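You operate a simulated robot arm through the tools that you are given. There is no shell and no other tool. Be economical: measure what you need, move in short steps, check, and stop when the job is done.

You run a simulated two-armed robot. Do the job below in one go: nothing can be reset, and whatever is moved stays where it is left.

Task
Press the hold button to switch it on. Put the wide lamp on the green mat of the assembly bench away in the near corner crate. Turn the volt knob to 220 V. Close the number one drawer. Take the spring clip from the top of the bench shelf and put it on top of the brown carton. Put the white film roll on top of the wide housing on the green mat of the assembly bench. Pick up the glue tube with one hand, pass it to the other hand and put it on the second shelf from the bottom of the store rack. Take the red tray on the ledge of the chain conveyor and put it away on the drawer end of the assembly bench. Pull the tray stand drawer open. Do these in any order. Set down upright: wide lamp.

The check looks at the end state, three seconds after you hand in, the way a careful person would. Anything else that was tipped, shoved, dropped, spilled or broken makes it a failure.

Robot
Two 7-joint arms with fingered hands on one trunk, on a base that drives. Base frame: it is fixed to the floor where the robot stands at the start and does not move with it; the origin is under the middle of the robot, x ahead of it, y to its left, z up. Readings come in cm, rad, newtons and seconds.
The left shoulder is at the start at [7, 14.9, 103.5], the right one opposite. With the tool pointing down near the work surface each hand reaches from about 10 to 72 cm from the robot's upright axis, wherever it stands, measured 20 degrees to its own side. Places, roughly: brown carton [100, 625, 50]; drawer end of the assembly bench [70, 500, 80]; glue tube [125, 650, 100]; hold button [50, 0, 70]; near corner crate [-120, 100, 80]; number one drawer [50, 510, 70]; red tray (7x11x3 cm) [-60, 490, 80]; second shelf of the store rack [120, 620, 50]; spring clip (2x4x2 cm) [100, 530, 120]; tray stand drawer [-80, 570, 70]; volt knob [90, 450, 80]; white film roll (6x6x21 cm) [100, 660, 60]; wide housing (9x9x8 cm) [70, 440, 80]; wide lamp [75, 425, 75]. Payload 3.6 kg a hand.
Tool frame (each hand has its own): the origin (TCP) lies between the finger pads and is the grasp point; the fingertips stand 2.5 cm ahead of it; z points along the fingers, y is the line along which they close. The gripper opens to 8.8 cm. The gripper's body begins 2.9 cm behind the TCP. The gripper is a hand of 4 fingers: y runs from the thumb to the fingers, the wrist lies at [-1.3, -9.7, -16.2] in the tool frame.
Orientation is told as [roll, pitch, yaw] about the base's x, y, z axes, in that order, counted from this pose: with the fingers straight down and the wrist toward the robot, the tool's x, y and z point along [0, 1, 0], [1, 0, 0] and [0, 0, -1] of the base frame.

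Tools
- The arms move only by the tool send_rows. It takes "left_increments", "right_increments" or both (then of equal length, played together; a hand with none holds still); each is one flat list of numbers, 6 for each row, row after row: the shift along the tool's x, y, z in cm, then the turn, a rotation vector about the tool's x, y, z in rad. In form: [tx, ty, tz, ax, ay, az, tx, ty, tz, ax, ay, az, ...]. A call has 1 to 12 rows; each row shifts and turns the commanded pose from where the row before left it, along the tool's axes as they then stand. Rows are played at 5 a second. More than 5 cm and 0.15 rad between two rows, and nothing of the call is played. A pose out of reach is approached as far as the arm can. The call stops where the force on the tool passes 40 N (or 10 N more than at its start, if that is more) or the arm is blocked; 0.2 s more then pass. In this call time passes only in rows, and 0.2 s behind the last. It gives the time, the measured TCP pose, the force on the tool (base axes), the opening and the grip force at its end, in the units of the frame above (readings bear some noise), with the torque about the TCP (base axes, N m) and any sound that the robot's microphone picked up.
- Cameras (640 x 400 px; columns grow to the right, rows downward): "scene" is now at [13.54, 0.7, 126.1]; the picture's right is [0.07, -1.00, 0.00], its down [-0.61, -0.04, -0.79] and it looks along [0.79, 0.06, -0.61] (base axes); focal length 253 px, centre (320, 200). "left" rides on the left gripper at [-6.4, -8.3, -9.8] in its tool frame; the picture's right is [-0.62, -0.37, 0.69], its down [0.71, -0.63, 0.30] and it looks along [0.32, 0.68, 0.65] (tool axes); focal length 265 px, centre (320, 200). "right" rides on the right gripper at [6.4, -8.3, -9.8] in its tool frame; the picture's right is [-0.62, 0.37, -0.69], its down [-0.71, -0.63, 0.30] and it looks along [-0.32, 0.68, 0.65] (tool axes); focal length 265 px, centre (320, 200). There is no depth. A picture from a camera that has moved, and an enlarged one, comes with that camera's place and axes in the base frame and with its lens.
- grab_frame(camera): a new picture of that camera. The clock stands still meanwhile.
- slide_trunk(by): slides the trunk up (or, below 0, down) by that many cm; the arms and the scene camera ride with it, the base frame stays. It gives what a move gives, with no picture.
- drive_base(legs): drives the robot by 1 to 6 legs, each [ahead, left, turn to the left] in cm, cm and rad, along the robot's own axes; the way and the turn of a leg run together, so that a leg with both is an arc; at most 150 cm and 3.142 rad a leg. The arms and the cameras ride along, it lands a little off, and it stops where it bumps. It gives what a move gives.
- set_fingers(index, middle, ring, thumb_bend, thumb_turn, hand): sets how far each is bent, from 0 (flat) to 1 (curled in); at 0.3 the hand is open as for a grip, at 0.7 the pads meet at the TCP. One left out holds its place. A second passes; each finger stops where it meets its share of the squeeze, and holds until it gets a number again. It is the only way to open and close the hand. It gives what a move gives, with no picture; readings hold the bend of each and the force on the fingers (four entries, about 0 where the hand has none), thumb and palm. thumb_turn goes from beside the hand (0) to across from the fingers (1), as for a grip.
- turn_head(pan, tilt): turns the head with the scene camera to pan (to the left, within 1.501 rad either way) and tilt (down, from -0.506 to 1.204), counted from straight ahead of the robot. It gives what a move gives.
- inspect(camera, box): a new picture of the part [left, top, right, bottom] of that camera's present view, enlarged. The clock stands still meanwhile.
- close_job(): hands the job in; it is judged then, once.

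Work in short steps. Places have to be worked out from the pictures, the camera data and where the tool is seen: move nearer, look again, correct. Check each grasp and each placing, and mend what went wrong. You have 217 turns and 228 pictures in all, those below and enlarged ones among them. Open the grippers and draw the arms clear of the work before you hand the job in, unless the task says otherwise; then end with one line.

The tools are called after "Call:" by a JSON object that holds its "fn" and its "kwargs". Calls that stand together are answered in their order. send_rows: Moves the arms, as the interface text tells. Its arguments: {"type":"object","properties":{"left_increments":{"type":"array"},"right_increments":{"type":"array"}},"required":[]} The other tools are called the same way: slide_trunk (by) slides the trunk up or down; set_fingers (index, middle, ring, thumb_bend, thumb_turn, hand) moves the fingers one by one; drive_base (legs) drives the base; turn_head (pan, tilt) turns the head that bears the scene camera; grab_frame (camera) takes a picture; inspect (camera, box) takes an enlarged picture of a part of a camera's view; close_job () hands the job in.

At the start:

```text
time: 0.0
left_position: [50.9, 25.15, 105.95]
left_tool_rot: [-0.001, 0.001, 0.001]
left_contact_force: [0.4, -1.2, 0.0]
left_torque: [-0.02, 0.04, 0.0]
left_gripper_width: 8.76
left_gripper_force: 0.1
left_shape: jaw
left_bend: [0.3, 0.3, 0.3, 0.3, 0.98]
left_finger forces: [0.0, 0.1, 0.0, 0.0, 0.1, 0.0]
right_position: [49.69, -18.6, 102.27]
right_tool_rot: [0.0, -0.002, -0.001]
right_contact_force: [0.1, 0.5, 0.2]
right_torque: [-0.01, 0.0, -0.01]
right_gripper_width: 8.77
right_gripper_force: 0.0
right_shape: jaw
right_bend: [0.3, 0.3, 0.3, 0.3, 0.98]
right_finger forces: [0.0, 0.1, 0.1, 0.1, 0.0, 0.0]
trunk travel left (down, up): [-52.5, 41.5]
robot x, y, heading: [0.23, -0.02, 0.003]
head pan, tilt: [0.072, 0.654]
```

scene: 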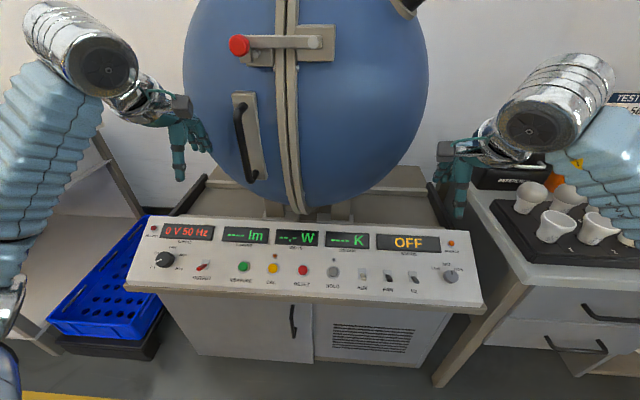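
right: 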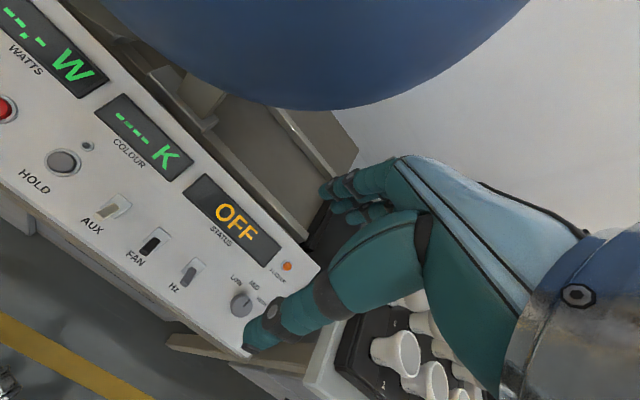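
left: 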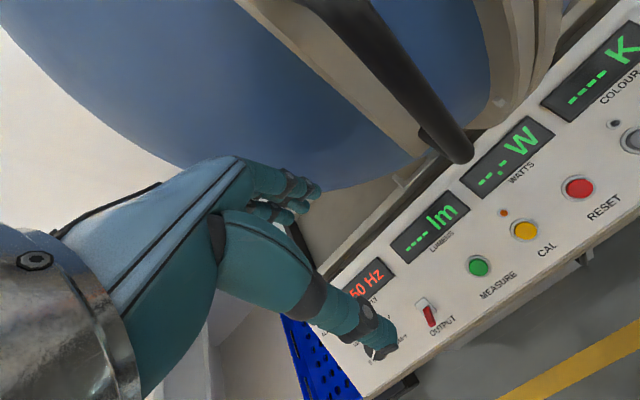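

The console panel slopes up away from me; HOLD is about [55.6, 0.6, 69.5]. I shape the right hand for poking and look at it.

Call:
{"fn": "set_fingers", "kwargs": {"hand": "right", "index": 0.5, "middle": 1, "ring": 1, "thumb_bend": 0.3, "thumb_turn": 0}}

Call:
{"fn": "inspect", "kwargs": {"camera": "scene", "box": [120, 200, 490, 320]}}

Call:
{"fn": "grab_frame", "kwargs": {"camera": "right"}}

```text
time: 1.0
left_position: [50.87, 25.16, 106.01]
left_tool_rot: [0.001, -0.001, -0.001]
left_contact_force: [-0.9, -0.2, 0.2]
left_torque: [0.02, -0.02, 0.04]
left_gripper_width: 8.75
left_gripper_force: 0.0
left_shape: jaw
left_bend: [0.3, 0.3, 0.3, 0.3, 0.98]
left_finger forces: [0.0, 0.1, 0.1, 0.0, 0.0, 0.1]
right_position: [49.72, -18.5, 102.07]
right_tool_rot: [0.0, 0.0, 0.0]
right_contact_force: [-0.4, 0.0, 0.2]
right_torque: [0.01, 0.02, 0.03]
right_gripper_width: 10.9
right_gripper_force: 0.0
right_shape: fingers
right_bend: [0.5, 1.0, 1.0, 0.3, 0.0]
right_finger forces: [0.0, 0.0, 0.0, 0.0, 0.1, 0.0]
trunk travel left (down, up): [-52.5, 41.5]
robot x, y, heading: [-0.01, 0.03, 0.001]
head pan, tilt: [0.072, 0.654]
```

```text
1.73 times, centred on (305, 260) of scene
camera zoom: at [13.56, 0.7, 126.09], right [0.07, -1.0, 0.0], down [-0.61, -0.04, -0.79], along [0.79, 0.06, -0.61], focal length 437 px, centre (346, 96)
```

zoom: 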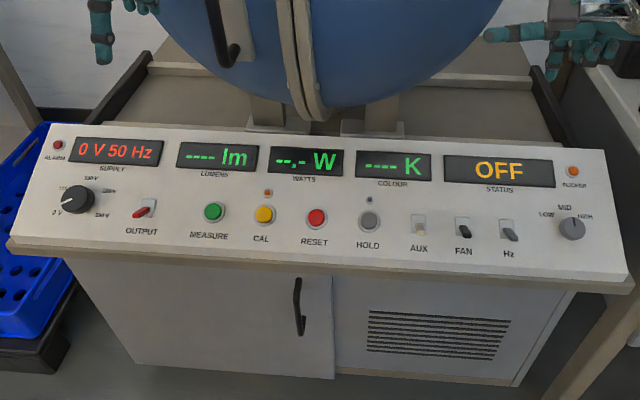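

```text
223 pictures are left
camera right: at [41.24, -11.93, 112.16], right [0.37, -0.62, 0.69], down [-0.63, -0.71, -0.3], along [0.68, -0.32, -0.65], focal length 265 px, centre (320, 200)
```

right: 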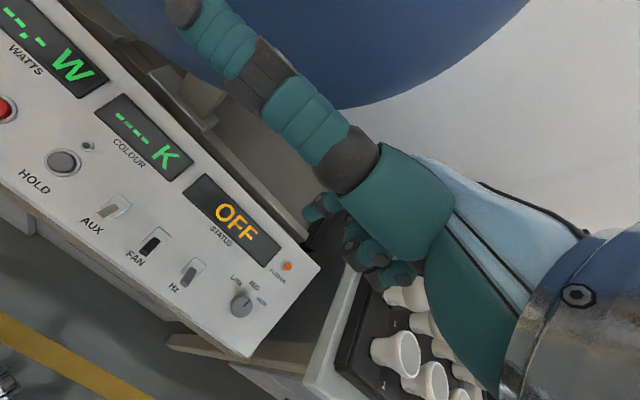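

I'll make a pinch of middle finger and thumb as the poking tip (defined at the TCP), others curled.

Call:
{"fn": "set_fingers", "kwargs": {"hand": "right", "index": 1, "middle": 0.7, "ring": 1, "thumb_bend": 0.7, "thumb_turn": 1}}

Call:
{"fn": "grab_frame", "kwargs": {"camera": "right"}}

```text
time: 2.0
left_position: [50.97, 25.11, 106.1]
left_tool_rot: [-0.001, 0.0, -0.001]
left_contact_force: [-0.4, -0.5, 0.2]
left_torque: [0.0, 0.01, 0.0]
left_gripper_width: 8.75
left_gripper_force: 0.0
left_shape: jaw
left_bend: [0.3, 0.3, 0.3, 0.3, 0.98]
left_finger forces: [0.0, 0.0, 0.1, 0.0, 0.0, 0.0]
right_position: [49.75, -18.52, 102.19]
right_tool_rot: [0.0, 0.0, 0.0]
right_contact_force: [-0.8, 0.4, 0.1]
right_torque: [0.02, 0.05, 0.0]
right_gripper_width: 3.65
right_gripper_force: 0.0
right_shape: fingers
right_bend: [1.0, 0.7, 1.0, 0.7, 1.0]
right_finger forces: [0.1, 0.0, 0.0, 0.0, 0.1, 0.0]
trunk travel left (down, up): [-52.5, 41.5]
robot x, y, heading: [0.17, -0.19, -0.001]
head pan, tilt: [0.072, 0.654]
```

```text
222 pictures are left
camera right: at [41.25, -11.93, 112.16], right [0.37, -0.62, 0.69], down [-0.63, -0.71, -0.3], along [0.68, -0.32, -0.65], focal length 265 px, centre (320, 200)
```

right: 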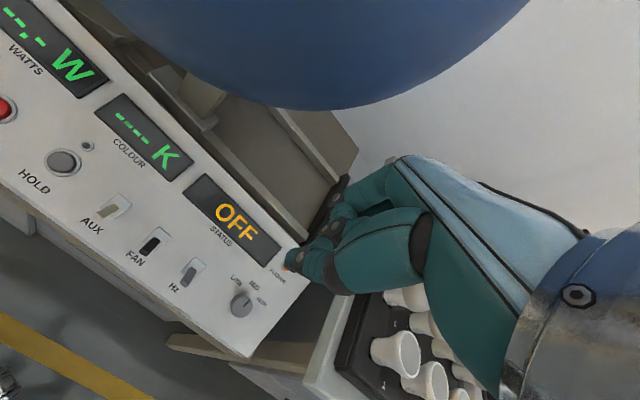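

Tip matches the predicted spot. I move above the HOLD button and tilt the tool to the panel normal.

Call:
{"fn": "send_rows", "kwargs": {"right_increments": [2.73, 0.15, 3.3, 0, 0, 0, 2.73, 0.15, 3.3, 0, 0, 0, 2.73, 0.15, 3.3, 0, 0, 0, 2.73, 0.15, 3.3, 0, 0, 0, 2.73, 0.15, 3.3, 0, 0, 0, 2.73, 0.15, 3.3, 0, 0, 0, 2.73, 0.15, 3.3, 0, 0, 0, 0, 0, 0, -0.15, 0, 0, 0, 0, 0, -0.15, 0, 0, 0, 0, 0, -0.15, 0, 0, 0, 0, 0, -0.15, 0, 0]}}

Call:
{"fn": "grab_frame", "kwargs": {"camera": "right"}}

Call:
{"fn": "grab_frame", "kwargs": {"camera": "scene"}}

```text
time: 4.4
left_position: [50.98, 25.48, 106.12]
left_tool_rot: [-0.001, 0.001, 0.0]
left_contact_force: [-0.5, 0.7, -0.5]
left_torque: [-0.01, 0.02, 0.02]
left_gripper_width: 8.75
left_gripper_force: 0.1
left_shape: jaw
left_bend: [0.3, 0.3, 0.3, 0.3, 0.98]
left_finger forces: [0.0, 0.2, 0.1, 0.0, 0.0, 0.1]
right_position: [50.71, 0.68, 79.09]
right_tool_rot: [-0.001, -0.602, 0.003]
right_contact_force: [0.1, -1.1, -0.2]
right_torque: [0.0, 0.01, 0.0]
right_gripper_width: 3.64
right_gripper_force: 0.1
right_shape: fingers
right_bend: [1.0, 0.7, 1.0, 0.7, 1.0]
right_finger forces: [0.1, 0.0, 0.1, 0.1, 0.1, 0.0]
trunk travel left (down, up): [-52.5, 41.5]
robot x, y, heading: [0.14, -0.19, 0.002]
head pan, tilt: [0.072, 0.654]
```

```text
221 pictures are left
camera right: at [38.11, 7.32, 82.63], right [-0.09, -0.62, 0.78], down [-0.35, -0.72, -0.61], along [0.93, -0.32, -0.15], focal length 265 px, centre (320, 200)
```

right: 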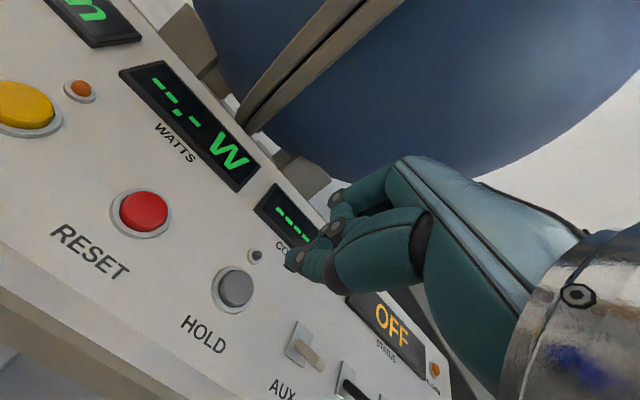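

```text
220 pictures are left
camera scene: at [13.48, 0.91, 126.1], right [0.07, -1.0, 0.0], down [-0.61, -0.05, -0.79], along [0.79, 0.06, -0.61], focal length 253 px, centre (320, 200)
```

scene: 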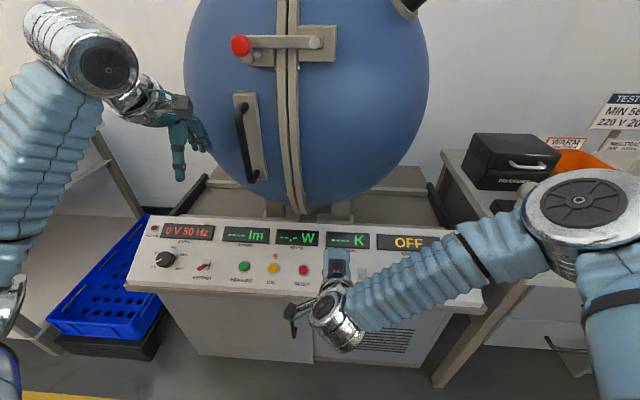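

Refined button estimate [54.3, 0.6, 71.3]; I shift 1.4 cm along −y of the tool and advance 4 cm, then look.

Call:
{"fn": "send_rows", "kwargs": {"right_increments": [0, -1.4, 0, 0, 0, 0, 0, 0, 2, 0, 0, 0, 0, 0, 2, 0, 0, 0]}}

Call:
{"fn": "grab_frame", "kwargs": {"camera": "right"}}

```text
time: 5.2
left_position: [51.09, 25.07, 105.96]
left_tool_rot: [0.0, 0.0, 0.001]
left_contact_force: [0.2, -0.5, -0.2]
left_torque: [-0.02, 0.02, 0.0]
left_gripper_width: 8.74
left_gripper_force: 0.0
left_shape: jaw
left_bend: [0.3, 0.3, 0.3, 0.3, 0.98]
left_finger forces: [0.0, 0.0, 0.0, 0.0, 0.1, 0.0]
right_position: [51.86, 0.46, 74.95]
right_tool_rot: [0.0, -0.599, 0.0]
right_contact_force: [0.1, 0.7, 0.0]
right_torque: [-0.01, 0.02, -0.03]
right_gripper_width: 3.62
right_gripper_force: 0.0
right_shape: fingers
right_bend: [1.0, 0.7, 1.0, 0.7, 1.0]
right_finger forces: [0.0, 0.0, 0.0, 0.0, 0.0, 0.1]
trunk travel left (down, up): [-52.5, 41.5]
robot x, y, heading: [0.16, 0.22, -0.002]
head pan, tilt: [0.072, 0.654]
```

```text
219 pictures are left
camera right: at [39.33, 7.17, 78.52], right [-0.09, -0.62, 0.78], down [-0.35, -0.71, -0.61], along [0.93, -0.32, -0.15], focal length 265 px, centre (320, 200)
```

right: 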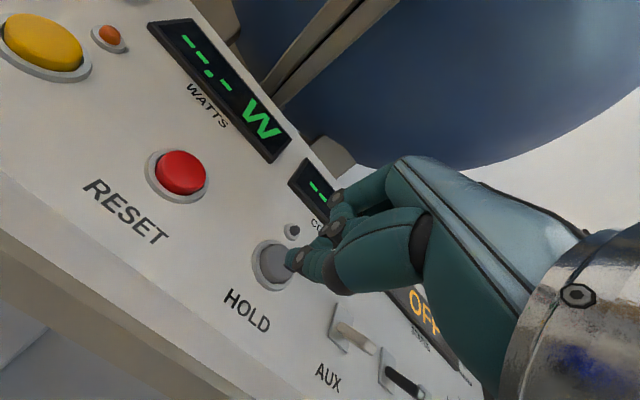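

Tip is lined up about 2 cm off the button. I push in small steps.

Call:
{"fn": "send_rows", "kwargs": {"right_increments": [0, -0.3, 0.8, 0, 0, 0, 0, 0, 0.6, 0, 0, 0, 0, 0, 0.5, 0, 0, 0, 0, 0, 0.5, 0, 0, 0]}}

Call:
{"fn": "grab_frame", "kwargs": {"camera": "right"}}

```text
time: 6.2
left_position: [50.87, 25.16, 106.07]
left_tool_rot: [-0.001, 0.001, -0.001]
left_contact_force: [-0.5, 0.1, -0.1]
left_torque: [0.0, -0.02, -0.01]
left_gripper_width: 8.75
left_gripper_force: 0.0
left_shape: jaw
left_bend: [0.3, 0.3, 0.3, 0.3, 0.98]
left_finger forces: [0.0, 0.0, 0.0, 0.1, 0.0, 0.1]
right_position: [52.99, 0.57, 72.88]
right_tool_rot: [-0.001, -0.599, 0.001]
right_contact_force: [-2.2, 0.8, 3.1]
right_torque: [0.01, -0.03, -0.01]
right_gripper_width: 3.63
right_gripper_force: 1.5
right_shape: fingers
right_bend: [1.0, 0.7, 1.0, 0.7, 1.0]
right_finger forces: [0.0, 1.7, 0.0, 0.0, 1.7, 0.0]
trunk travel left (down, up): [-52.5, 41.5]
robot x, y, heading: [0.19, 0.23, -0.001]
head pan, tilt: [0.072, 0.654]
heard: click
```

```text
218 pictures are left
camera right: at [40.32, 7.19, 76.45], right [-0.09, -0.62, 0.78], down [-0.35, -0.71, -0.61], along [0.93, -0.32, -0.15], focal length 265 px, centre (320, 200)
```

right: 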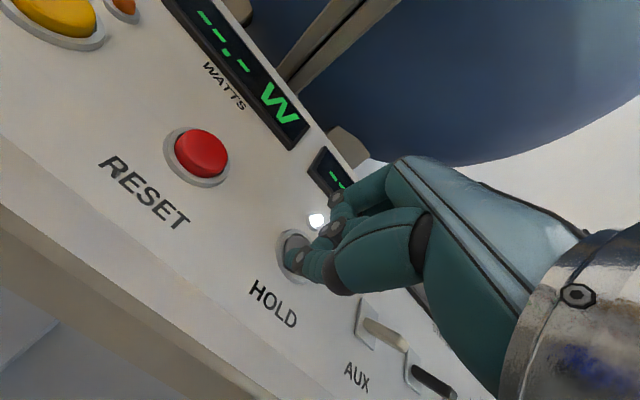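

Clicked and the hold light is lit. I retract and restore the hand, then look.

Call:
{"fn": "send_rows", "kwargs": {"right_increments": [0, 0, -4, 0, 0, 0, 0, 0, -4, 0, 0, 0, 0, 0, 0, 0.15, 0, 0, 0, 0, 0, 0.15, 0, 0, 0, 0, 0, 0.15, 0, 0, 0, 0, 0, 0.15, 0, 0, -3, 0, -4, 0, 0, 0, -3, 0, -4, 0, 0, 0, -3, 0, -4, 0, 0, 0, -3, 0, -4, 0, 0, 0, -3, -2, -3, 0, 0, 0]}}

Call:
{"fn": "set_fingers", "kwargs": {"hand": "right", "index": 0.3, "middle": 0.3, "ring": 0.3, "thumb_bend": 0.3, "thumb_turn": 1}}

Call:
{"fn": "turn_head", "kwargs": {"pan": 1.4, "tilt": 0.4}}

Call:
{"fn": "grab_frame", "kwargs": {"camera": "right"}}

Call:
{"fn": "grab_frame", "kwargs": {"camera": "scene"}}

```text
time: 8.6
left_position: [50.99, 25.06, 106.08]
left_tool_rot: [0.003, -0.002, 0.001]
left_contact_force: [0.3, 0.6, 0.0]
left_torque: [0.03, 0.03, 0.02]
left_gripper_width: 8.76
left_gripper_force: 0.0
left_shape: jaw
left_bend: [0.3, 0.3, 0.3, 0.3, 0.98]
left_finger forces: [0.0, 0.0, 0.0, 0.0, 0.1, 0.0]
right_position: [46.51, -14.5, 98.43]
right_tool_rot: [0.0, -0.001, 0.001]
right_contact_force: [0.0, -1.1, 0.3]
right_torque: [0.0, 0.0, -0.01]
right_gripper_width: 3.61
right_gripper_force: 0.1
right_shape: fingers
right_bend: [1.0, 0.7, 1.0, 0.7, 1.0]
right_finger forces: [0.0, 0.0, 0.0, 0.1, 0.0, 0.0]
trunk travel left (down, up): [-52.5, 41.5]
robot x, y, heading: [0.45, 0.11, -0.0]
head pan, tilt: [0.072, 0.654]
```

```text
time: 9.6
left_position: [50.96, 25.27, 106.05]
left_tool_rot: [0.0, -0.001, -0.001]
left_contact_force: [-0.3, 0.8, 0.8]
left_torque: [0.0, 0.0, 0.02]
left_gripper_width: 8.76
left_gripper_force: 0.1
left_shape: jaw
left_bend: [0.3, 0.3, 0.3, 0.3, 0.98]
left_finger forces: [0.1, 0.1, 0.0, 0.1, 0.0, 0.0]
right_position: [46.57, -14.37, 98.5]
right_tool_rot: [-0.001, 0.001, 0.001]
right_contact_force: [0.1, -0.3, -0.5]
right_torque: [-0.02, 0.0, -0.01]
right_gripper_width: 8.45
right_gripper_force: 0.0
right_shape: fingers
right_bend: [0.3, 0.3, 0.3, 0.3, 0.98]
right_finger forces: [0.0, 0.1, 0.0, 0.1, 0.0, 0.0]
trunk travel left (down, up): [-52.5, 41.5]
robot x, y, heading: [0.17, 0.18, -0.003]
head pan, tilt: [0.072, 0.654]
```

```text
time: 11.1
left_position: [50.95, 25.25, 106.06]
left_tool_rot: [0.0, 0.001, 0.001]
left_contact_force: [0.2, -1.2, -0.3]
left_torque: [-0.02, 0.0, 0.02]
left_gripper_width: 8.78
left_gripper_force: 0.0
left_shape: jaw
left_bend: [0.3, 0.3, 0.3, 0.3, 0.98]
left_finger forces: [0.0, 0.0, 0.0, 0.1, 0.0, 0.1]
right_position: [46.56, -14.34, 98.37]
right_tool_rot: [0.001, 0.0, -0.001]
right_contact_force: [1.2, -0.4, -0.1]
right_torque: [0.03, 0.0, -0.02]
right_gripper_width: 8.42
right_gripper_force: 0.0
right_shape: fingers
right_bend: [0.3, 0.3, 0.3, 0.3, 0.98]
right_finger forces: [0.2, 0.0, 0.0, 0.1, 0.0, 0.1]
trunk travel left (down, up): [-52.5, 41.5]
robot x, y, heading: [-0.06, 0.14, -0.002]
head pan, tilt: [1.4, 0.4]
```

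```text
217 pictures are left
camera right: at [38.13, -7.76, 108.33], right [0.37, -0.62, 0.69], down [-0.63, -0.71, -0.3], along [0.68, -0.32, -0.65], focal length 265 px, centre (320, 200)
```

right: 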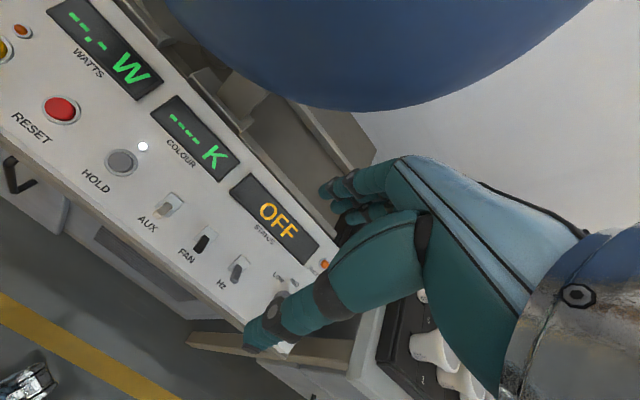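

```text
216 pictures are left
camera scene: at [6.51, 9.2, 128.39], right [0.99, -0.17, 0.0], down [-0.07, -0.38, -0.92], along [0.16, 0.91, -0.39], focal length 253 px, centre (320, 200)
```

scene: 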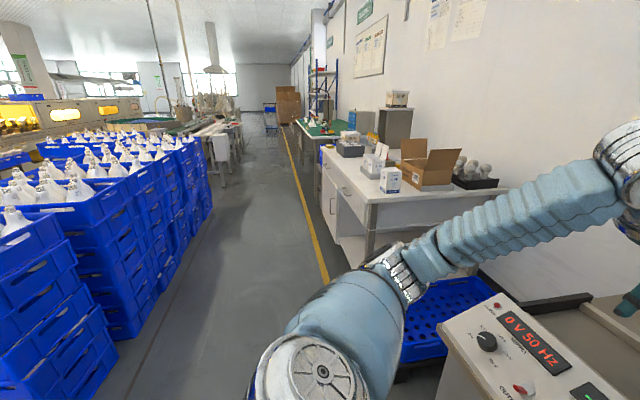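

HOLD stays lit. Next I tuck both arms in, back off, turn left and drive up the aisle.

Call:
{"fn": "send_rows", "kwargs": {"left_increments": [0, -4.5, 0, 0, 0, 0, 0, -4.5, 0, 0, 0, 0, 0, -4.5, 0, 0, 0, 0, 0, -4, 0, 0, 0, 0], "right_increments": [0, -4.5, -1, 0, 0, 0, 0, -4.5, -1, 0, 0, 0, 0, -3.5, -1, 0, 0, 0, 0, -2, -1, 0, 0, 0]}}

Call:
{"fn": "drive_base", "kwargs": {"legs": [[-15, 0, 0], [0, 0, 1.571], [100, 0, 0]]}}

Call:
{"fn": "turn_head", "kwargs": {"pan": 0, "tilt": 0.3}}

Call:
{"fn": "grab_frame", "kwargs": {"camera": "scene"}}

```text
time: 12.1
left_position: [33.08, 25.15, 106.21]
left_tool_rot: [0.0, -0.001, 0.001]
left_contact_force: [-0.5, 0.3, 0.1]
left_torque: [0.01, 0.01, -0.02]
left_gripper_width: 8.76
left_gripper_force: 0.1
left_shape: jaw
left_bend: [0.3, 0.3, 0.3, 0.3, 0.98]
left_finger forces: [0.1, 0.0, 0.1, 0.0, 0.0, 0.1]
right_position: [33.39, -13.72, 103.93]
right_tool_rot: [-0.001, -0.002, 0.001]
right_contact_force: [-0.6, -0.1, 0.6]
right_torque: [0.01, -0.04, -0.03]
right_gripper_width: 8.42
right_gripper_force: 0.1
right_shape: fingers
right_bend: [0.3, 0.3, 0.3, 0.3, 0.98]
right_finger forces: [0.0, 0.1, 0.0, 0.0, 0.0, 0.0]
right hand out of reach, approached as far as the arm can: row 3, 4
trunk travel left (down, up): [-52.5, 41.5]
robot x, y, heading: [0.05, -0.06, 0.004]
head pan, tilt: [1.4, 0.4]
```

```text
time: 37.3
left_position: [-40.29, 134.18, 106.15]
left_tool_rot: [0.001, 0.0, 1.569]
left_contact_force: [0.6, 0.4, 0.4]
left_torque: [0.01, -0.02, 0.04]
left_gripper_width: 8.8
left_gripper_force: 0.0
left_shape: jaw
left_bend: [0.3, 0.3, 0.3, 0.3, 0.98]
left_finger forces: [0.0, 0.0, 0.1, 0.1, 0.1, 0.0]
right_position: [-1.26, 134.33, 103.78]
right_tool_rot: [-0.001, 0.001, 1.571]
right_contact_force: [-0.2, -0.4, 0.0]
right_torque: [-0.02, -0.01, 0.02]
right_gripper_width: 8.48
right_gripper_force: 0.0
right_shape: fingers
right_bend: [0.3, 0.3, 0.3, 0.3, 0.98]
right_finger forces: [0.0, 0.0, 0.0, 0.0, 0.0, 0.1]
trunk travel left (down, up): [-52.5, 41.5]
robot x, y, heading: [-15.05, 100.84, 1.567]
head pan, tilt: [1.4, 0.4]
```

```text
time: 38.9
left_position: [-40.33, 134.04, 106.16]
left_tool_rot: [0.001, 0.002, 1.569]
left_contact_force: [-1.0, 0.1, -0.4]
left_torque: [0.0, 0.03, 0.01]
left_gripper_width: 8.76
left_gripper_force: 0.0
left_shape: jaw
left_bend: [0.3, 0.3, 0.3, 0.3, 0.98]
left_finger forces: [0.0, 0.1, 0.0, 0.0, 0.0, 0.0]
right_position: [-1.35, 134.29, 103.85]
right_tool_rot: [0.0, 0.001, 1.57]
right_contact_force: [-0.1, 0.1, 0.2]
right_torque: [0.0, -0.02, -0.02]
right_gripper_width: 8.44
right_gripper_force: 0.0
right_shape: fingers
right_bend: [0.3, 0.3, 0.3, 0.3, 0.98]
right_finger forces: [0.0, 0.0, 0.0, 0.1, 0.0, 0.0]
trunk travel left (down, up): [-52.5, 41.5]
robot x, y, heading: [-15.26, 100.62, 1.568]
head pan, tilt: [0.0, 0.3]
```

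```text
215 pictures are left
camera scene: at [-15.24, 115.09, 129.32], right [1.0, 0.0, 0.0], down [0.0, -0.3, -0.96], along [0.0, 0.96, -0.3], focal length 253 px, centre (320, 200)
```

scene: 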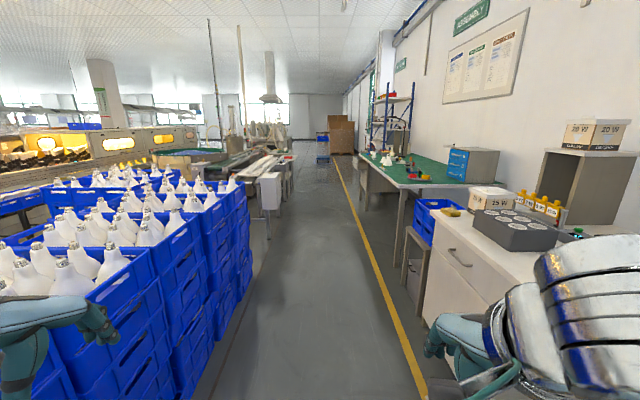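

Aisle is clear; I drive on and look at the green-mat bench.

Call:
{"fn": "drive_base", "kwargs": {"legs": [[150, 0, 0], [100, 0, 0]]}}

Call:
{"fn": "grab_frame", "kwargs": {"camera": "scene"}}

Call:
{"fn": "turn_head", "kwargs": {"pan": -0.6, "tilt": 0.3}}

Call:
{"fn": "grab_frame", "kwargs": {"camera": "scene"}}

```text
time: 70.5
left_position: [-38.39, 383.59, 106.13]
left_tool_rot: [0.0, 0.0, 1.559]
left_contact_force: [0.5, 0.1, -0.9]
left_torque: [-0.01, 0.03, -0.01]
left_gripper_width: 8.75
left_gripper_force: 0.1
left_shape: jaw
left_bend: [0.3, 0.3, 0.3, 0.3, 0.98]
left_finger forces: [0.0, 0.1, 0.0, 0.0, 0.0, 0.0]
right_position: [0.57, 383.26, 103.82]
right_tool_rot: [-0.001, -0.001, 1.558]
right_contact_force: [0.4, 0.4, 0.7]
right_torque: [-0.01, -0.01, 0.0]
right_gripper_width: 8.43
right_gripper_force: 0.1
right_shape: fingers
right_bend: [0.3, 0.3, 0.3, 0.3, 0.98]
right_finger forces: [0.0, 0.1, 0.1, 0.0, 0.0, 0.1]
trunk travel left (down, up): [-52.5, 41.5]
robot x, y, heading: [-13.96, 349.99, 1.56]
head pan, tilt: [0.0, 0.3]
```

```text
214 pictures are left
camera scene: at [-13.61, 364.33, 129.31], right [1.0, -0.01, 0.0], down [0.0, -0.3, -0.96], along [0.01, 0.96, -0.3], focal length 253 px, centre (320, 200)
```

scene: 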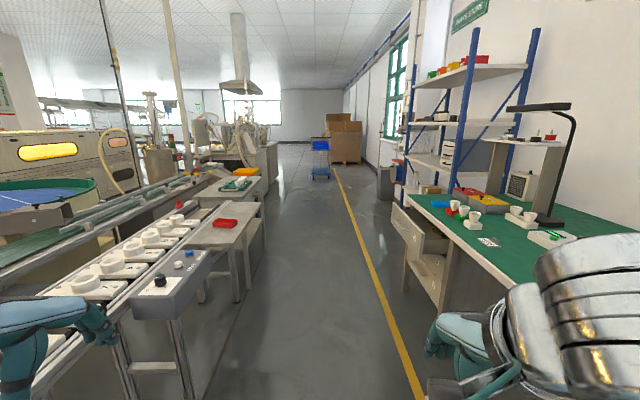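

```text
time: 71.5
left_position: [-38.58, 383.5, 106.06]
left_tool_rot: [0.0, -0.001, 1.559]
left_contact_force: [-1.5, -0.7, -0.2]
left_torque: [0.03, 0.01, -0.02]
left_gripper_width: 8.76
left_gripper_force: 0.0
left_shape: jaw
left_bend: [0.3, 0.3, 0.3, 0.3, 0.98]
left_finger forces: [0.0, 0.0, 0.0, 0.0, 0.0, 0.0]
right_position: [0.61, 383.35, 103.85]
right_tool_rot: [0.0, -0.001, 1.558]
right_contact_force: [0.6, 0.2, 0.4]
right_torque: [0.0, 0.02, 0.03]
right_gripper_width: 8.44
right_gripper_force: 0.1
right_shape: fingers
right_bend: [0.3, 0.3, 0.3, 0.3, 0.98]
right_finger forces: [0.0, 0.0, 0.0, 0.1, 0.1, 0.0]
trunk travel left (down, up): [-52.5, 41.5]
robot x, y, heading: [-13.59, 350.08, 1.559]
head pan, tilt: [-0.6, 0.3]
```

```text
213 pictures are left
camera scene: at [-8.38, 362.64, 129.31], right [0.82, -0.57, 0.0], down [-0.17, -0.24, -0.96], along [0.55, 0.78, -0.3], focal length 253 px, centre (320, 200)
```

scene: 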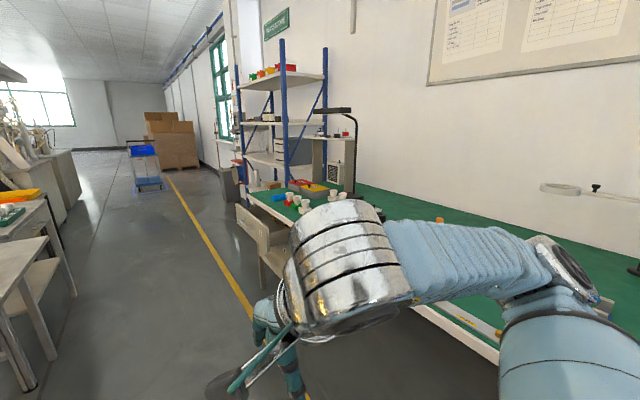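

I continue alongside the bench and turn to face it.

Call:
{"fn": "drive_base", "kwargs": {"legs": [[85, -8, 0], [0, 0, -1.559]]}}

Call:
{"fn": "turn_head", "kwargs": {"pan": 0, "tilt": 0.5}}

Call:
{"fn": "grab_frame", "kwargs": {"camera": "scene"}}

Call:
{"fn": "turn_head", "kwargs": {"pan": 0.7, "tilt": 0.4}}

Call:
{"fn": "grab_frame", "kwargs": {"camera": "scene"}}

```text
time: 92.5
left_position: [28.68, 459.44, 106.1]
left_tool_rot: [0.002, 0.0, 0.002]
left_contact_force: [0.2, -0.1, 0.2]
left_torque: [-0.02, 0.0, 0.03]
left_gripper_width: 8.78
left_gripper_force: 0.0
left_shape: jaw
left_bend: [0.3, 0.3, 0.3, 0.3, 0.98]
left_finger forces: [0.0, 0.1, 0.0, 0.0, 0.0, 0.1]
right_position: [29.11, 420.5, 103.86]
right_tool_rot: [0.0, 0.0, 0.004]
right_contact_force: [-0.1, -0.4, 0.0]
right_torque: [0.0, -0.03, -0.03]
right_gripper_width: 8.46
right_gripper_force: 0.1
right_shape: fingers
right_bend: [0.3, 0.3, 0.3, 0.3, 0.98]
right_finger forces: [0.0, 0.0, 0.0, 0.0, 0.0, 0.0]
trunk travel left (down, up): [-52.5, 41.5]
robot x, y, heading: [-4.73, 434.24, 0.005]
head pan, tilt: [-0.6, 0.3]
```

```text
time: 93.5
left_position: [28.62, 459.45, 106.12]
left_tool_rot: [0.0, 0.0, 0.002]
left_contact_force: [0.3, -1.8, 0.4]
left_torque: [-0.02, 0.01, -0.01]
left_gripper_width: 8.78
left_gripper_force: 0.0
left_shape: jaw
left_bend: [0.3, 0.3, 0.3, 0.3, 0.98]
left_finger forces: [0.0, 0.1, 0.0, 0.0, 0.1, 0.0]
right_position: [29.12, 420.47, 103.89]
right_tool_rot: [0.001, 0.001, 0.003]
right_contact_force: [0.0, -0.1, -0.3]
right_torque: [0.0, 0.02, 0.0]
right_gripper_width: 8.43
right_gripper_force: 0.0
right_shape: fingers
right_bend: [0.3, 0.3, 0.3, 0.3, 0.98]
right_finger forces: [0.0, 0.0, 0.0, 0.0, 0.0, 0.1]
trunk travel left (down, up): [-52.5, 41.5]
robot x, y, heading: [-4.79, 434.23, -0.0]
head pan, tilt: [0.0, 0.499]
```

```text
212 pictures are left
camera scene: at [9.47, 434.33, 127.48], right [0.0, -1.0, 0.0], down [-0.48, 0.0, -0.88], along [0.88, 0.0, -0.48], focal length 253 px, centre (320, 200)
```

scene: 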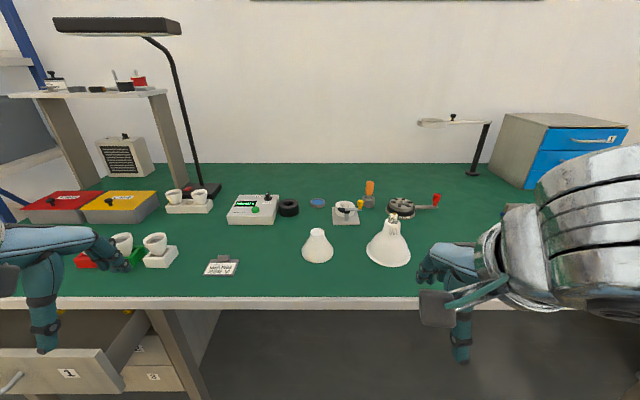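

```text
time: 94.6
left_position: [28.73, 459.47, 106.15]
left_tool_rot: [0.0, 0.001, 0.001]
left_contact_force: [0.2, 0.2, 1.0]
left_torque: [0.03, -0.03, -0.01]
left_gripper_width: 8.77
left_gripper_force: 0.1
left_shape: jaw
left_bend: [0.3, 0.3, 0.3, 0.3, 0.98]
left_finger forces: [0.0, 0.0, 0.1, 0.0, 0.0, 0.0]
right_position: [29.05, 420.51, 103.86]
right_tool_rot: [0.001, -0.001, 0.004]
right_contact_force: [0.1, 0.4, -0.3]
right_torque: [0.03, 0.0, -0.02]
right_gripper_width: 8.44
right_gripper_force: 0.1
right_shape: fingers
right_bend: [0.3, 0.3, 0.3, 0.3, 0.98]
right_finger forces: [0.0, 0.0, 0.1, 0.1, 0.0, 0.0]
trunk travel left (down, up): [-52.5, 41.5]
robot x, y, heading: [-4.54, 434.09, 0.007]
head pan, tilt: [0.7, 0.4]
```

```text
211 pictures are left
camera scene: at [7.44, 440.3, 128.39], right [0.65, -0.76, 0.0], down [-0.3, -0.25, -0.92], along [0.7, 0.6, -0.39], focal length 253 px, centre (320, 200)
```

scene: 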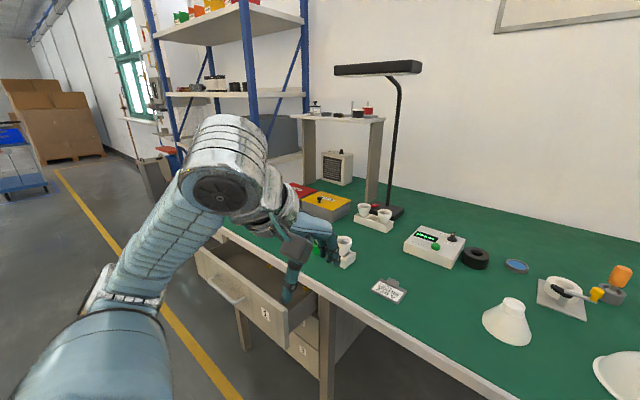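

I inspect the objects on the mat at higher zoom.

Call:
{"fn": "turn_head", "kwargs": {"pan": 0, "tilt": 0.6}}

Call:
{"fn": "inspect", "kwargs": {"camera": "scene", "box": [280, 140, 450, 246]}}

Call:
{"fn": "inspect", "kwargs": {"camera": "scene", "box": [190, 130, 350, 230]}}

Call:
{"fn": "inspect", "kwargs": {"camera": "scene", "box": [0, 0, 240, 150]}}

```text
time: 95.6
left_position: [28.54, 459.57, 106.14]
left_tool_rot: [0.0, -0.001, 0.003]
left_contact_force: [0.2, -0.3, -0.5]
left_torque: [0.01, 0.01, 0.02]
left_gripper_width: 8.77
left_gripper_force: 0.0
left_shape: jaw
left_bend: [0.3, 0.3, 0.3, 0.3, 0.98]
left_finger forces: [0.0, 0.0, 0.0, 0.0, 0.0, 0.0]
right_position: [29.02, 420.6, 103.83]
right_tool_rot: [0.0, 0.0, 0.004]
right_contact_force: [-0.5, -0.4, 0.0]
right_torque: [-0.01, 0.01, 0.0]
right_gripper_width: 8.43
right_gripper_force: 0.1
right_shape: fingers
right_bend: [0.3, 0.3, 0.3, 0.3, 0.98]
right_finger forces: [0.0, 0.0, 0.0, 0.0, 0.0, 0.0]
trunk travel left (down, up): [-52.5, 41.5]
robot x, y, heading: [-4.38, 434.16, 0.003]
head pan, tilt: [0.0, 0.6]
```

```text
3.76 times, centred on (365, 193) of scene
camera zoom: at [9.21, 434.36, 126.57], right [0.0, -1.0, 0.0], down [-0.56, 0.0, -0.83], along [0.83, 0.0, -0.56], focal length 952 px, centre (151, 226)
```

zoom: 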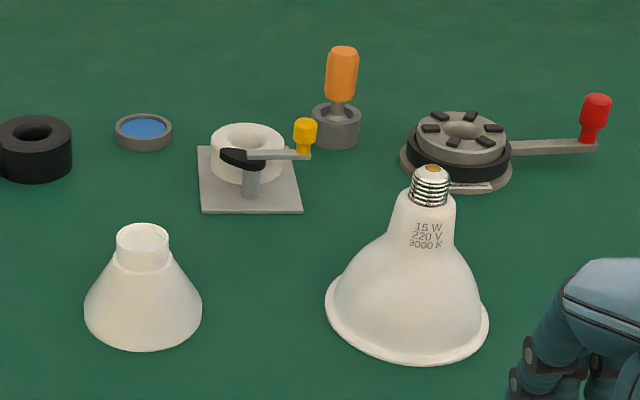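

```text
4.00 times, centred on (270, 180) of scene
camera zoom: at [9.21, 434.36, 126.57], right [0.0, -1.0, 0.0], down [-0.56, 0.0, -0.83], along [0.83, 0.0, -0.56], focal length 1012 px, centre (520, 280)
```

zoom: 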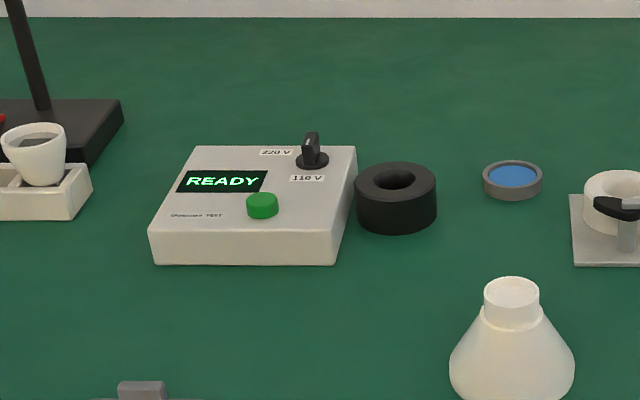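

```text
2.67 times, centred on (120, 75) of scene
camera zoom: at [9.21, 434.36, 126.57], right [0.0, -1.0, 0.0], down [-0.56, 0.0, -0.83], along [0.83, 0.0, -0.56], focal length 674 px, centre (853, 533)
```

zoom: 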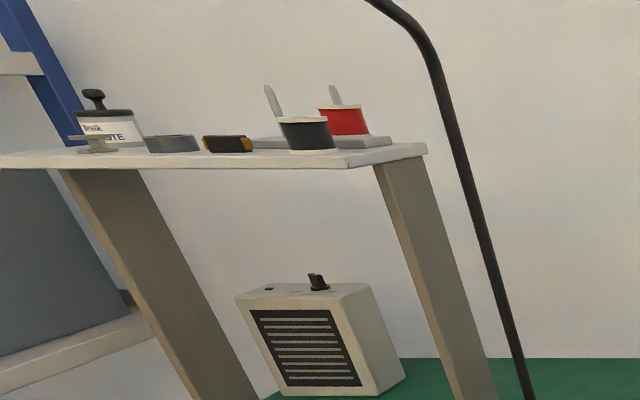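

Knob box is at about [95, 454, 82]. I drive closer to the bench for reach and look with the left hand camera.

Call:
{"fn": "drive_base", "kwargs": {"legs": [[25, 0, 0]]}}

Call:
{"fn": "grab_frame", "kwargs": {"camera": "left"}}

Call:
{"fn": "grab_frame", "kwargs": {"camera": "scene"}}

```text
time: 99.4
left_position: [53.43, 459.62, 106.21]
left_tool_rot: [0.0, 0.001, 0.005]
left_contact_force: [-1.3, -0.1, 0.2]
left_torque: [0.0, 0.01, -0.01]
left_gripper_width: 8.76
left_gripper_force: 0.3
left_shape: jaw
left_bend: [0.3, 0.3, 0.3, 0.3, 0.98]
left_finger forces: [0.0, 0.0, 0.0, 0.1, 0.1, 0.0]
right_position: [54.03, 420.74, 104.05]
right_tool_rot: [0.0, 0.0, 0.007]
right_contact_force: [0.3, 0.2, 1.1]
right_torque: [0.02, 0.0, -0.01]
right_gripper_width: 8.43
right_gripper_force: 0.0
right_shape: fingers
right_bend: [0.3, 0.3, 0.3, 0.3, 0.98]
right_finger forces: [0.0, 0.0, 0.0, 0.1, 0.1, 0.0]
trunk travel left (down, up): [-52.5, 41.5]
robot x, y, heading: [20.37, 433.97, 0.004]
head pan, tilt: [0.0, 0.6]
```

```text
207 pictures are left
camera left: at [45.12, 453.15, 116.08], right [-0.37, -0.62, -0.69], down [-0.63, 0.71, -0.3], along [0.68, 0.33, -0.65], focal length 265 px, centre (320, 200)
```

left: 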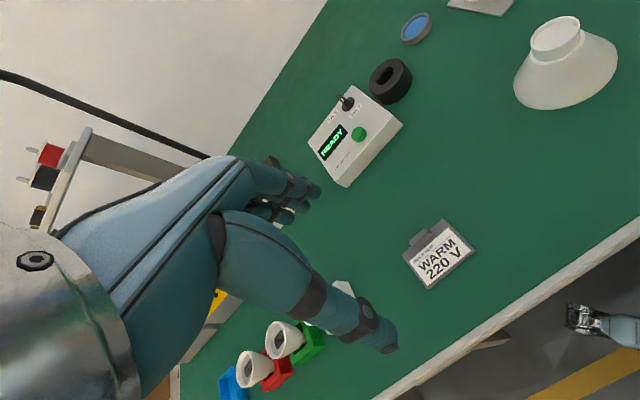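

```text
206 pictures are left
camera scene: at [34.22, 434.4, 126.58], right [0.0, -1.0, 0.0], down [-0.56, 0.0, -0.83], along [0.83, 0.0, -0.56], focal length 253 px, centre (320, 200)
```

scene: 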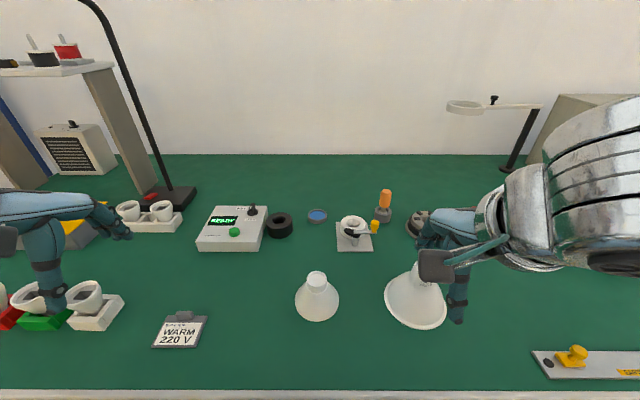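

Knob triangulates to [90.2, 453.2, 84.6]. I move 6 cm closer and zoom at the knob.

Call:
{"fn": "drive_base", "kwargs": {"legs": [[6, 0, 0]]}}

Call:
{"fn": "inspect", "kwargs": {"camera": "scene", "box": [215, 190, 295, 240]}}

Call:
{"fn": "inspect", "kwargs": {"camera": "left", "box": [300, 50, 420, 125]}}

```text
time: 100.8
left_position: [59.38, 459.68, 106.13]
left_tool_rot: [0.001, -0.001, 0.003]
left_contact_force: [0.2, 0.7, 0.1]
left_torque: [-0.02, -0.04, 0.02]
left_gripper_width: 8.77
left_gripper_force: 0.1
left_shape: jaw
left_bend: [0.3, 0.3, 0.3, 0.3, 0.98]
left_finger forces: [0.0, 0.1, 0.1, 0.0, 0.0, 0.1]
right_position: [60.04, 420.84, 104.05]
right_tool_rot: [-0.003, 0.006, 0.005]
right_contact_force: [0.1, 0.6, 0.2]
right_torque: [0.02, 0.01, -0.03]
right_gripper_width: 8.46
right_gripper_force: 0.1
right_shape: fingers
right_bend: [0.3, 0.3, 0.3, 0.3, 0.98]
right_finger forces: [0.1, 0.0, 0.0, 0.0, 0.1, 0.1]
trunk travel left (down, up): [-52.5, 41.5]
robot x, y, heading: [26.49, 434.3, 0.002]
head pan, tilt: [0.0, 0.6]
```

```text
8.00 times, centred on (255, 215) of scene
camera zoom: at [40.52, 434.5, 126.58], right [0.0, -1.0, 0.0], down [-0.56, 0.0, -0.83], along [0.83, 0.0, -0.56], focal length 2023 px, centre (840, 80)
```

zoom: 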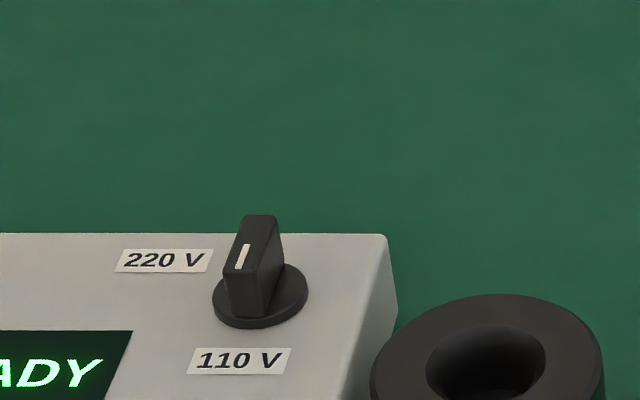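

```text
5.33 times, centred on (360, 88) of left
camera zoom: at [51.05, 453.24, 116.06], right [-0.37, -0.62, -0.69], down [-0.63, 0.71, -0.3], along [0.68, 0.33, -0.65], focal length 1416 px, centre (107, 800)
```

zoom: 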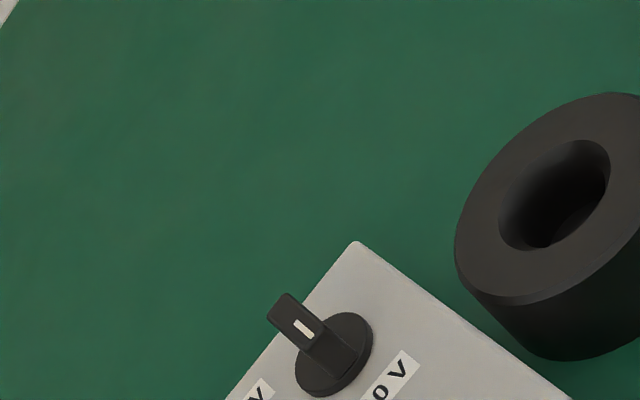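

Pointer faces the 110 V label (≈167°), the 220 V label is ≈51°: a ~116° clockwise turn. I bring the left hand over the knob [91.7, 453.5, 85.4].

Call:
{"fn": "set_fingers", "kwargs": {"hand": "left", "index": 0.45, "middle": 0.45, "ring": 0.45, "thumb_bend": 0.45, "thumb_turn": 1}}

Call:
{"fn": "send_rows", "kwargs": {"left_increments": [-0.88, 4.6, 0, 0, 0, 0, -0.88, 4.6, 0, 0, 0, 0, -0.88, 4.6, 0, 0, 0, 0, -0.88, 4.6, 0, 0, 0, 0, -0.88, 4.6, 1, 0, 0, 0, -0.88, 4.6, 2, 0, 0, 0, -0.88, 4.6, 2, 0, 0, 0]}}

Call:
{"fn": "send_rows", "kwargs": {"left_increments": [0, 0, 0, 0, 0, -0.148, 0, 0, 0, 0, 0, -0.148, 0, 0, 0, 0, 0, -0.148, 0, 0, 0, 0, 0, -0.148, 0, 0, 0, 0, 0, -0.148, 0, 0, 0, 0, 0, -0.148, 0, 0, 0, 0, 0, -0.148, 0, 0, 0, 0, 0, -0.148, 0, 0, 0, 0, 0, -0.148]}}

Call:
{"fn": "grab_frame", "kwargs": {"camera": "left"}}

Call:
{"fn": "grab_frame", "kwargs": {"camera": "scene"}}

```text
time: 101.8
left_position: [59.47, 459.75, 105.96]
left_tool_rot: [-0.001, -0.002, 0.003]
left_contact_force: [0.4, -0.4, 0.2]
left_torque: [0.0, -0.01, -0.01]
left_gripper_width: 5.32
left_gripper_force: 0.1
left_shape: fingers
left_bend: [0.45, 0.45, 0.45, 0.45, 0.99]
left_finger forces: [0.0, 0.0, 0.0, 0.0, 0.0, 0.0]
right_position: [60.05, 420.65, 103.92]
right_tool_rot: [-0.002, 0.006, 0.004]
right_contact_force: [-1.1, -0.1, 0.3]
right_torque: [0.01, -0.03, 0.02]
right_gripper_width: 8.46
right_gripper_force: 0.0
right_shape: fingers
right_bend: [0.3, 0.3, 0.3, 0.3, 0.98]
right_finger forces: [0.0, 0.0, 0.1, 0.1, 0.0, 0.0]
trunk travel left (down, up): [-52.5, 41.5]
robot x, y, heading: [26.41, 434.35, 0.008]
head pan, tilt: [0.0, 0.6]
```

```text
refused: row 6 steps farther than a row can; nothing moved
```

```text
time: 103.8
left_position: [59.47, 459.36, 106.03]
left_tool_rot: [-0.003, 0.0, 1.337]
left_contact_force: [-0.3, -0.5, 0.2]
left_torque: [-0.01, -0.03, 0.01]
left_gripper_width: 5.3
left_gripper_force: 0.0
left_shape: fingers
left_bend: [0.45, 0.45, 0.45, 0.45, 0.99]
left_finger forces: [0.0, 0.0, 0.0, 0.0, 0.1, 0.1]
left hand out of reach, approached as far as the arm can: row 9
right_position: [59.98, 420.67, 104.1]
right_tool_rot: [-0.002, 0.004, 0.008]
right_contact_force: [-0.3, -0.2, -0.8]
right_torque: [0.02, -0.02, 0.02]
right_gripper_width: 8.46
right_gripper_force: 0.1
right_shape: fingers
right_bend: [0.3, 0.3, 0.3, 0.3, 0.98]
right_finger forces: [0.1, 0.1, 0.1, 0.0, 0.0, 0.0]
trunk travel left (down, up): [-52.5, 41.5]
robot x, y, heading: [26.29, 434.4, 0.005]
head pan, tilt: [0.0, 0.6]
```

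```text
203 pictures are left
camera left: at [63.85, 449.8, 115.91], right [0.52, -0.5, -0.69], down [-0.84, -0.45, -0.31], along [-0.16, 0.74, -0.65], focal length 265 px, centre (320, 200)
```

left: 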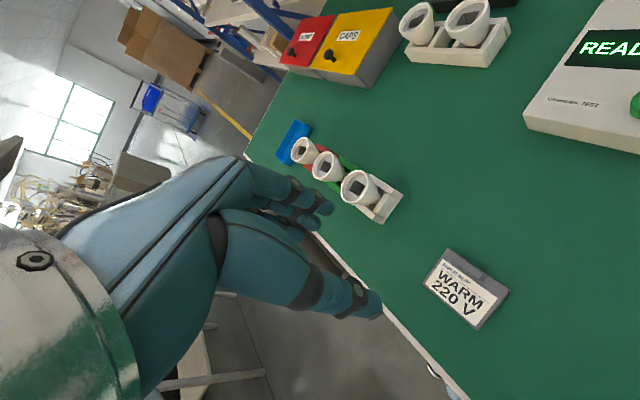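

```text
202 pictures are left
camera scene: at [40.43, 434.4, 126.58], right [0.0, -1.0, 0.0], down [-0.56, 0.0, -0.83], along [0.83, 0.0, -0.56], focal length 253 px, centre (320, 200)
```

scene: 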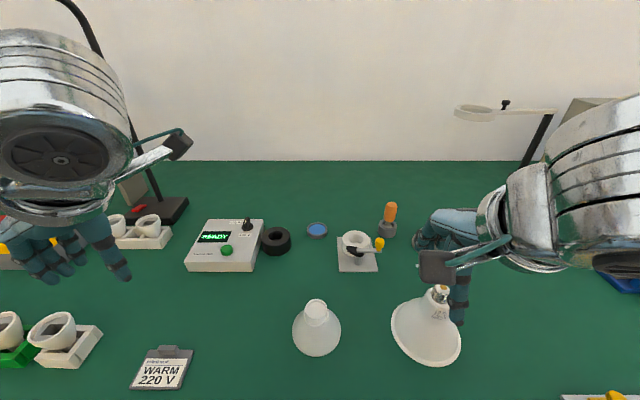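

The first move was refused (step too long) but the yaw went through. Now I translate above the knob.

Call:
{"fn": "send_rows", "kwargs": {"left_increments": [-4.09, 0.216, 1.2, 0, 0, 0, -4.09, 0.216, 1.2, 0, 0, 0, -4.09, 0.216, 1.2, 0, 0, 0, -4.09, 0.216, 1.2, 0, 0, 0, -4.09, 0.216, 1.2, 0, 0, 0, -4.09, 0.216, 1.2, 0, 0, 0, -4.09, 0.216, 1.2, 0, 0, 0, -4.09, 0.216, 1.2, 0, 0, 0]}}

Call:
{"fn": "grab_frame", "kwargs": {"camera": "left"}}

Call:
{"fn": "grab_frame", "kwargs": {"camera": "scene"}}

```text
time: 105.7
left_position: [92.01, 453.47, 96.16]
left_tool_rot: [0.001, -0.001, 1.336]
left_contact_force: [-0.1, 0.6, 0.4]
left_torque: [-0.05, 0.05, 0.0]
left_gripper_width: 5.3
left_gripper_force: 0.0
left_shape: fingers
left_bend: [0.45, 0.45, 0.45, 0.45, 0.99]
left_finger forces: [0.1, 0.0, 0.1, 0.0, 0.0, 0.0]
right_position: [60.08, 420.68, 103.98]
right_tool_rot: [0.002, 0.003, 0.005]
right_contact_force: [0.3, 0.0, 0.5]
right_torque: [0.01, 0.0, -0.03]
right_gripper_width: 8.47
right_gripper_force: 0.2
right_shape: fingers
right_bend: [0.3, 0.3, 0.3, 0.3, 0.98]
right_finger forces: [0.0, 0.1, 0.0, 0.1, 0.0, 0.0]
trunk travel left (down, up): [-52.5, 41.5]
robot x, y, heading: [26.99, 434.43, 0.009]
head pan, tilt: [0.0, 0.6]
```

```text
201 pictures are left
camera left: at [96.28, 443.85, 106.13], right [0.51, -0.5, -0.7], down [-0.84, -0.45, -0.3], along [-0.16, 0.74, -0.65], focal length 265 px, centre (320, 200)
```

left: 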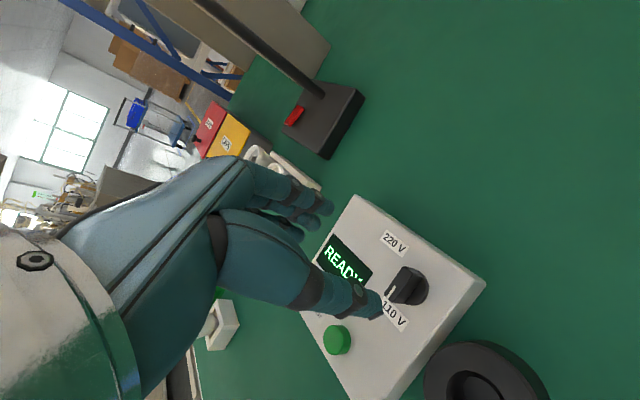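

```text
200 pictures are left
camera scene: at [40.67, 434.34, 126.55], right [0.0, -1.0, 0.0], down [-0.57, 0.0, -0.82], along [0.82, 0.0, -0.57], focal length 253 px, centre (320, 200)
```

scene: 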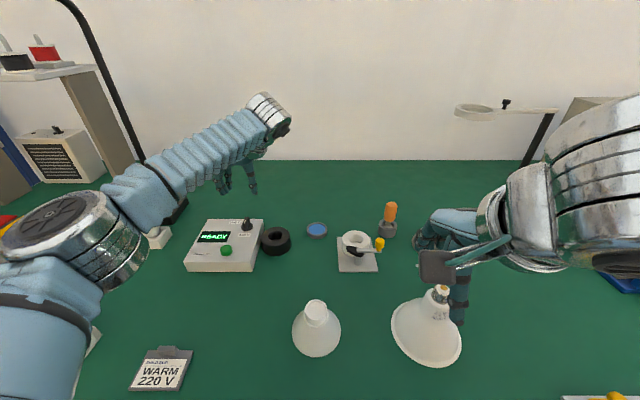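

Knob lies near [91, 453.4]; I shift 1 cm and descend to z≈86.3.

Call:
{"fn": "send_rows", "kwargs": {"left_increments": [0.97, -0.23, 2.5, 0, 0, 0, 0, 0, 2.5, 0, 0, 0, 0, 0, 2.5, 0, 0, 0, 0, 0, 1.3, 0, 0, 0]}}

Call:
{"fn": "grab_frame", "kwargs": {"camera": "left"}}

Call:
{"fn": "inspect", "kwargs": {"camera": "scene", "box": [180, 130, 340, 230]}}

```text
time: 106.7
left_position: [90.89, 453.51, 87.46]
left_tool_rot: [0.0, 0.001, 1.335]
left_contact_force: [-0.6, 0.1, -0.5]
left_torque: [0.01, -0.01, -0.01]
left_gripper_width: 5.31
left_gripper_force: 0.0
left_shape: fingers
left_bend: [0.45, 0.45, 0.45, 0.45, 0.99]
left_finger forces: [0.0, 0.0, 0.1, 0.1, 0.1, 0.1]
right_position: [60.15, 420.63, 104.02]
right_tool_rot: [-0.001, 0.004, 0.006]
right_contact_force: [0.4, -0.4, -0.6]
right_torque: [0.0, -0.03, 0.0]
right_gripper_width: 8.45
right_gripper_force: 0.1
right_shape: fingers
right_bend: [0.3, 0.3, 0.3, 0.3, 0.98]
right_finger forces: [0.0, 0.1, 0.0, 0.1, 0.1, 0.1]
trunk travel left (down, up): [-52.5, 41.5]
robot x, y, heading: [26.81, 434.32, 0.011]
head pan, tilt: [0.0, 0.6]
```

```text
199 pictures are left
camera left: at [95.2, 443.94, 97.37], right [0.52, -0.5, -0.69], down [-0.84, -0.45, -0.3], along [-0.16, 0.74, -0.65], focal length 265 px, centre (320, 200)
```

left: 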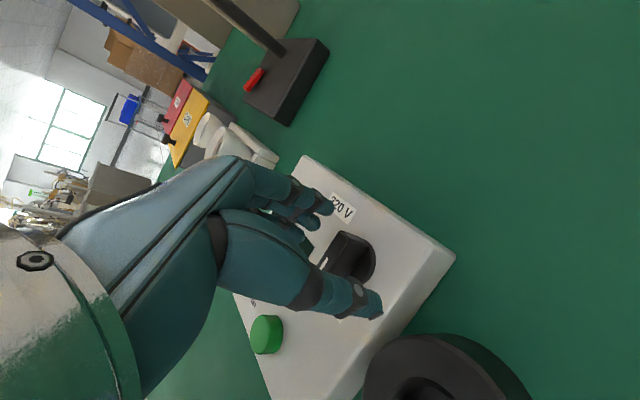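

```text
4.00 times, centred on (260, 180) of scene
camera zoom: at [40.6, 434.47, 126.56], right [0.0, -1.0, 0.0], down [-0.57, 0.0, -0.82], along [0.82, 0.0, -0.57], focal length 1012 px, centre (560, 280)
```

zoom: 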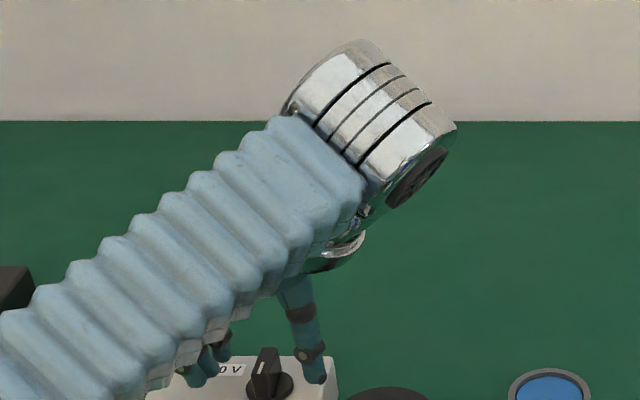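

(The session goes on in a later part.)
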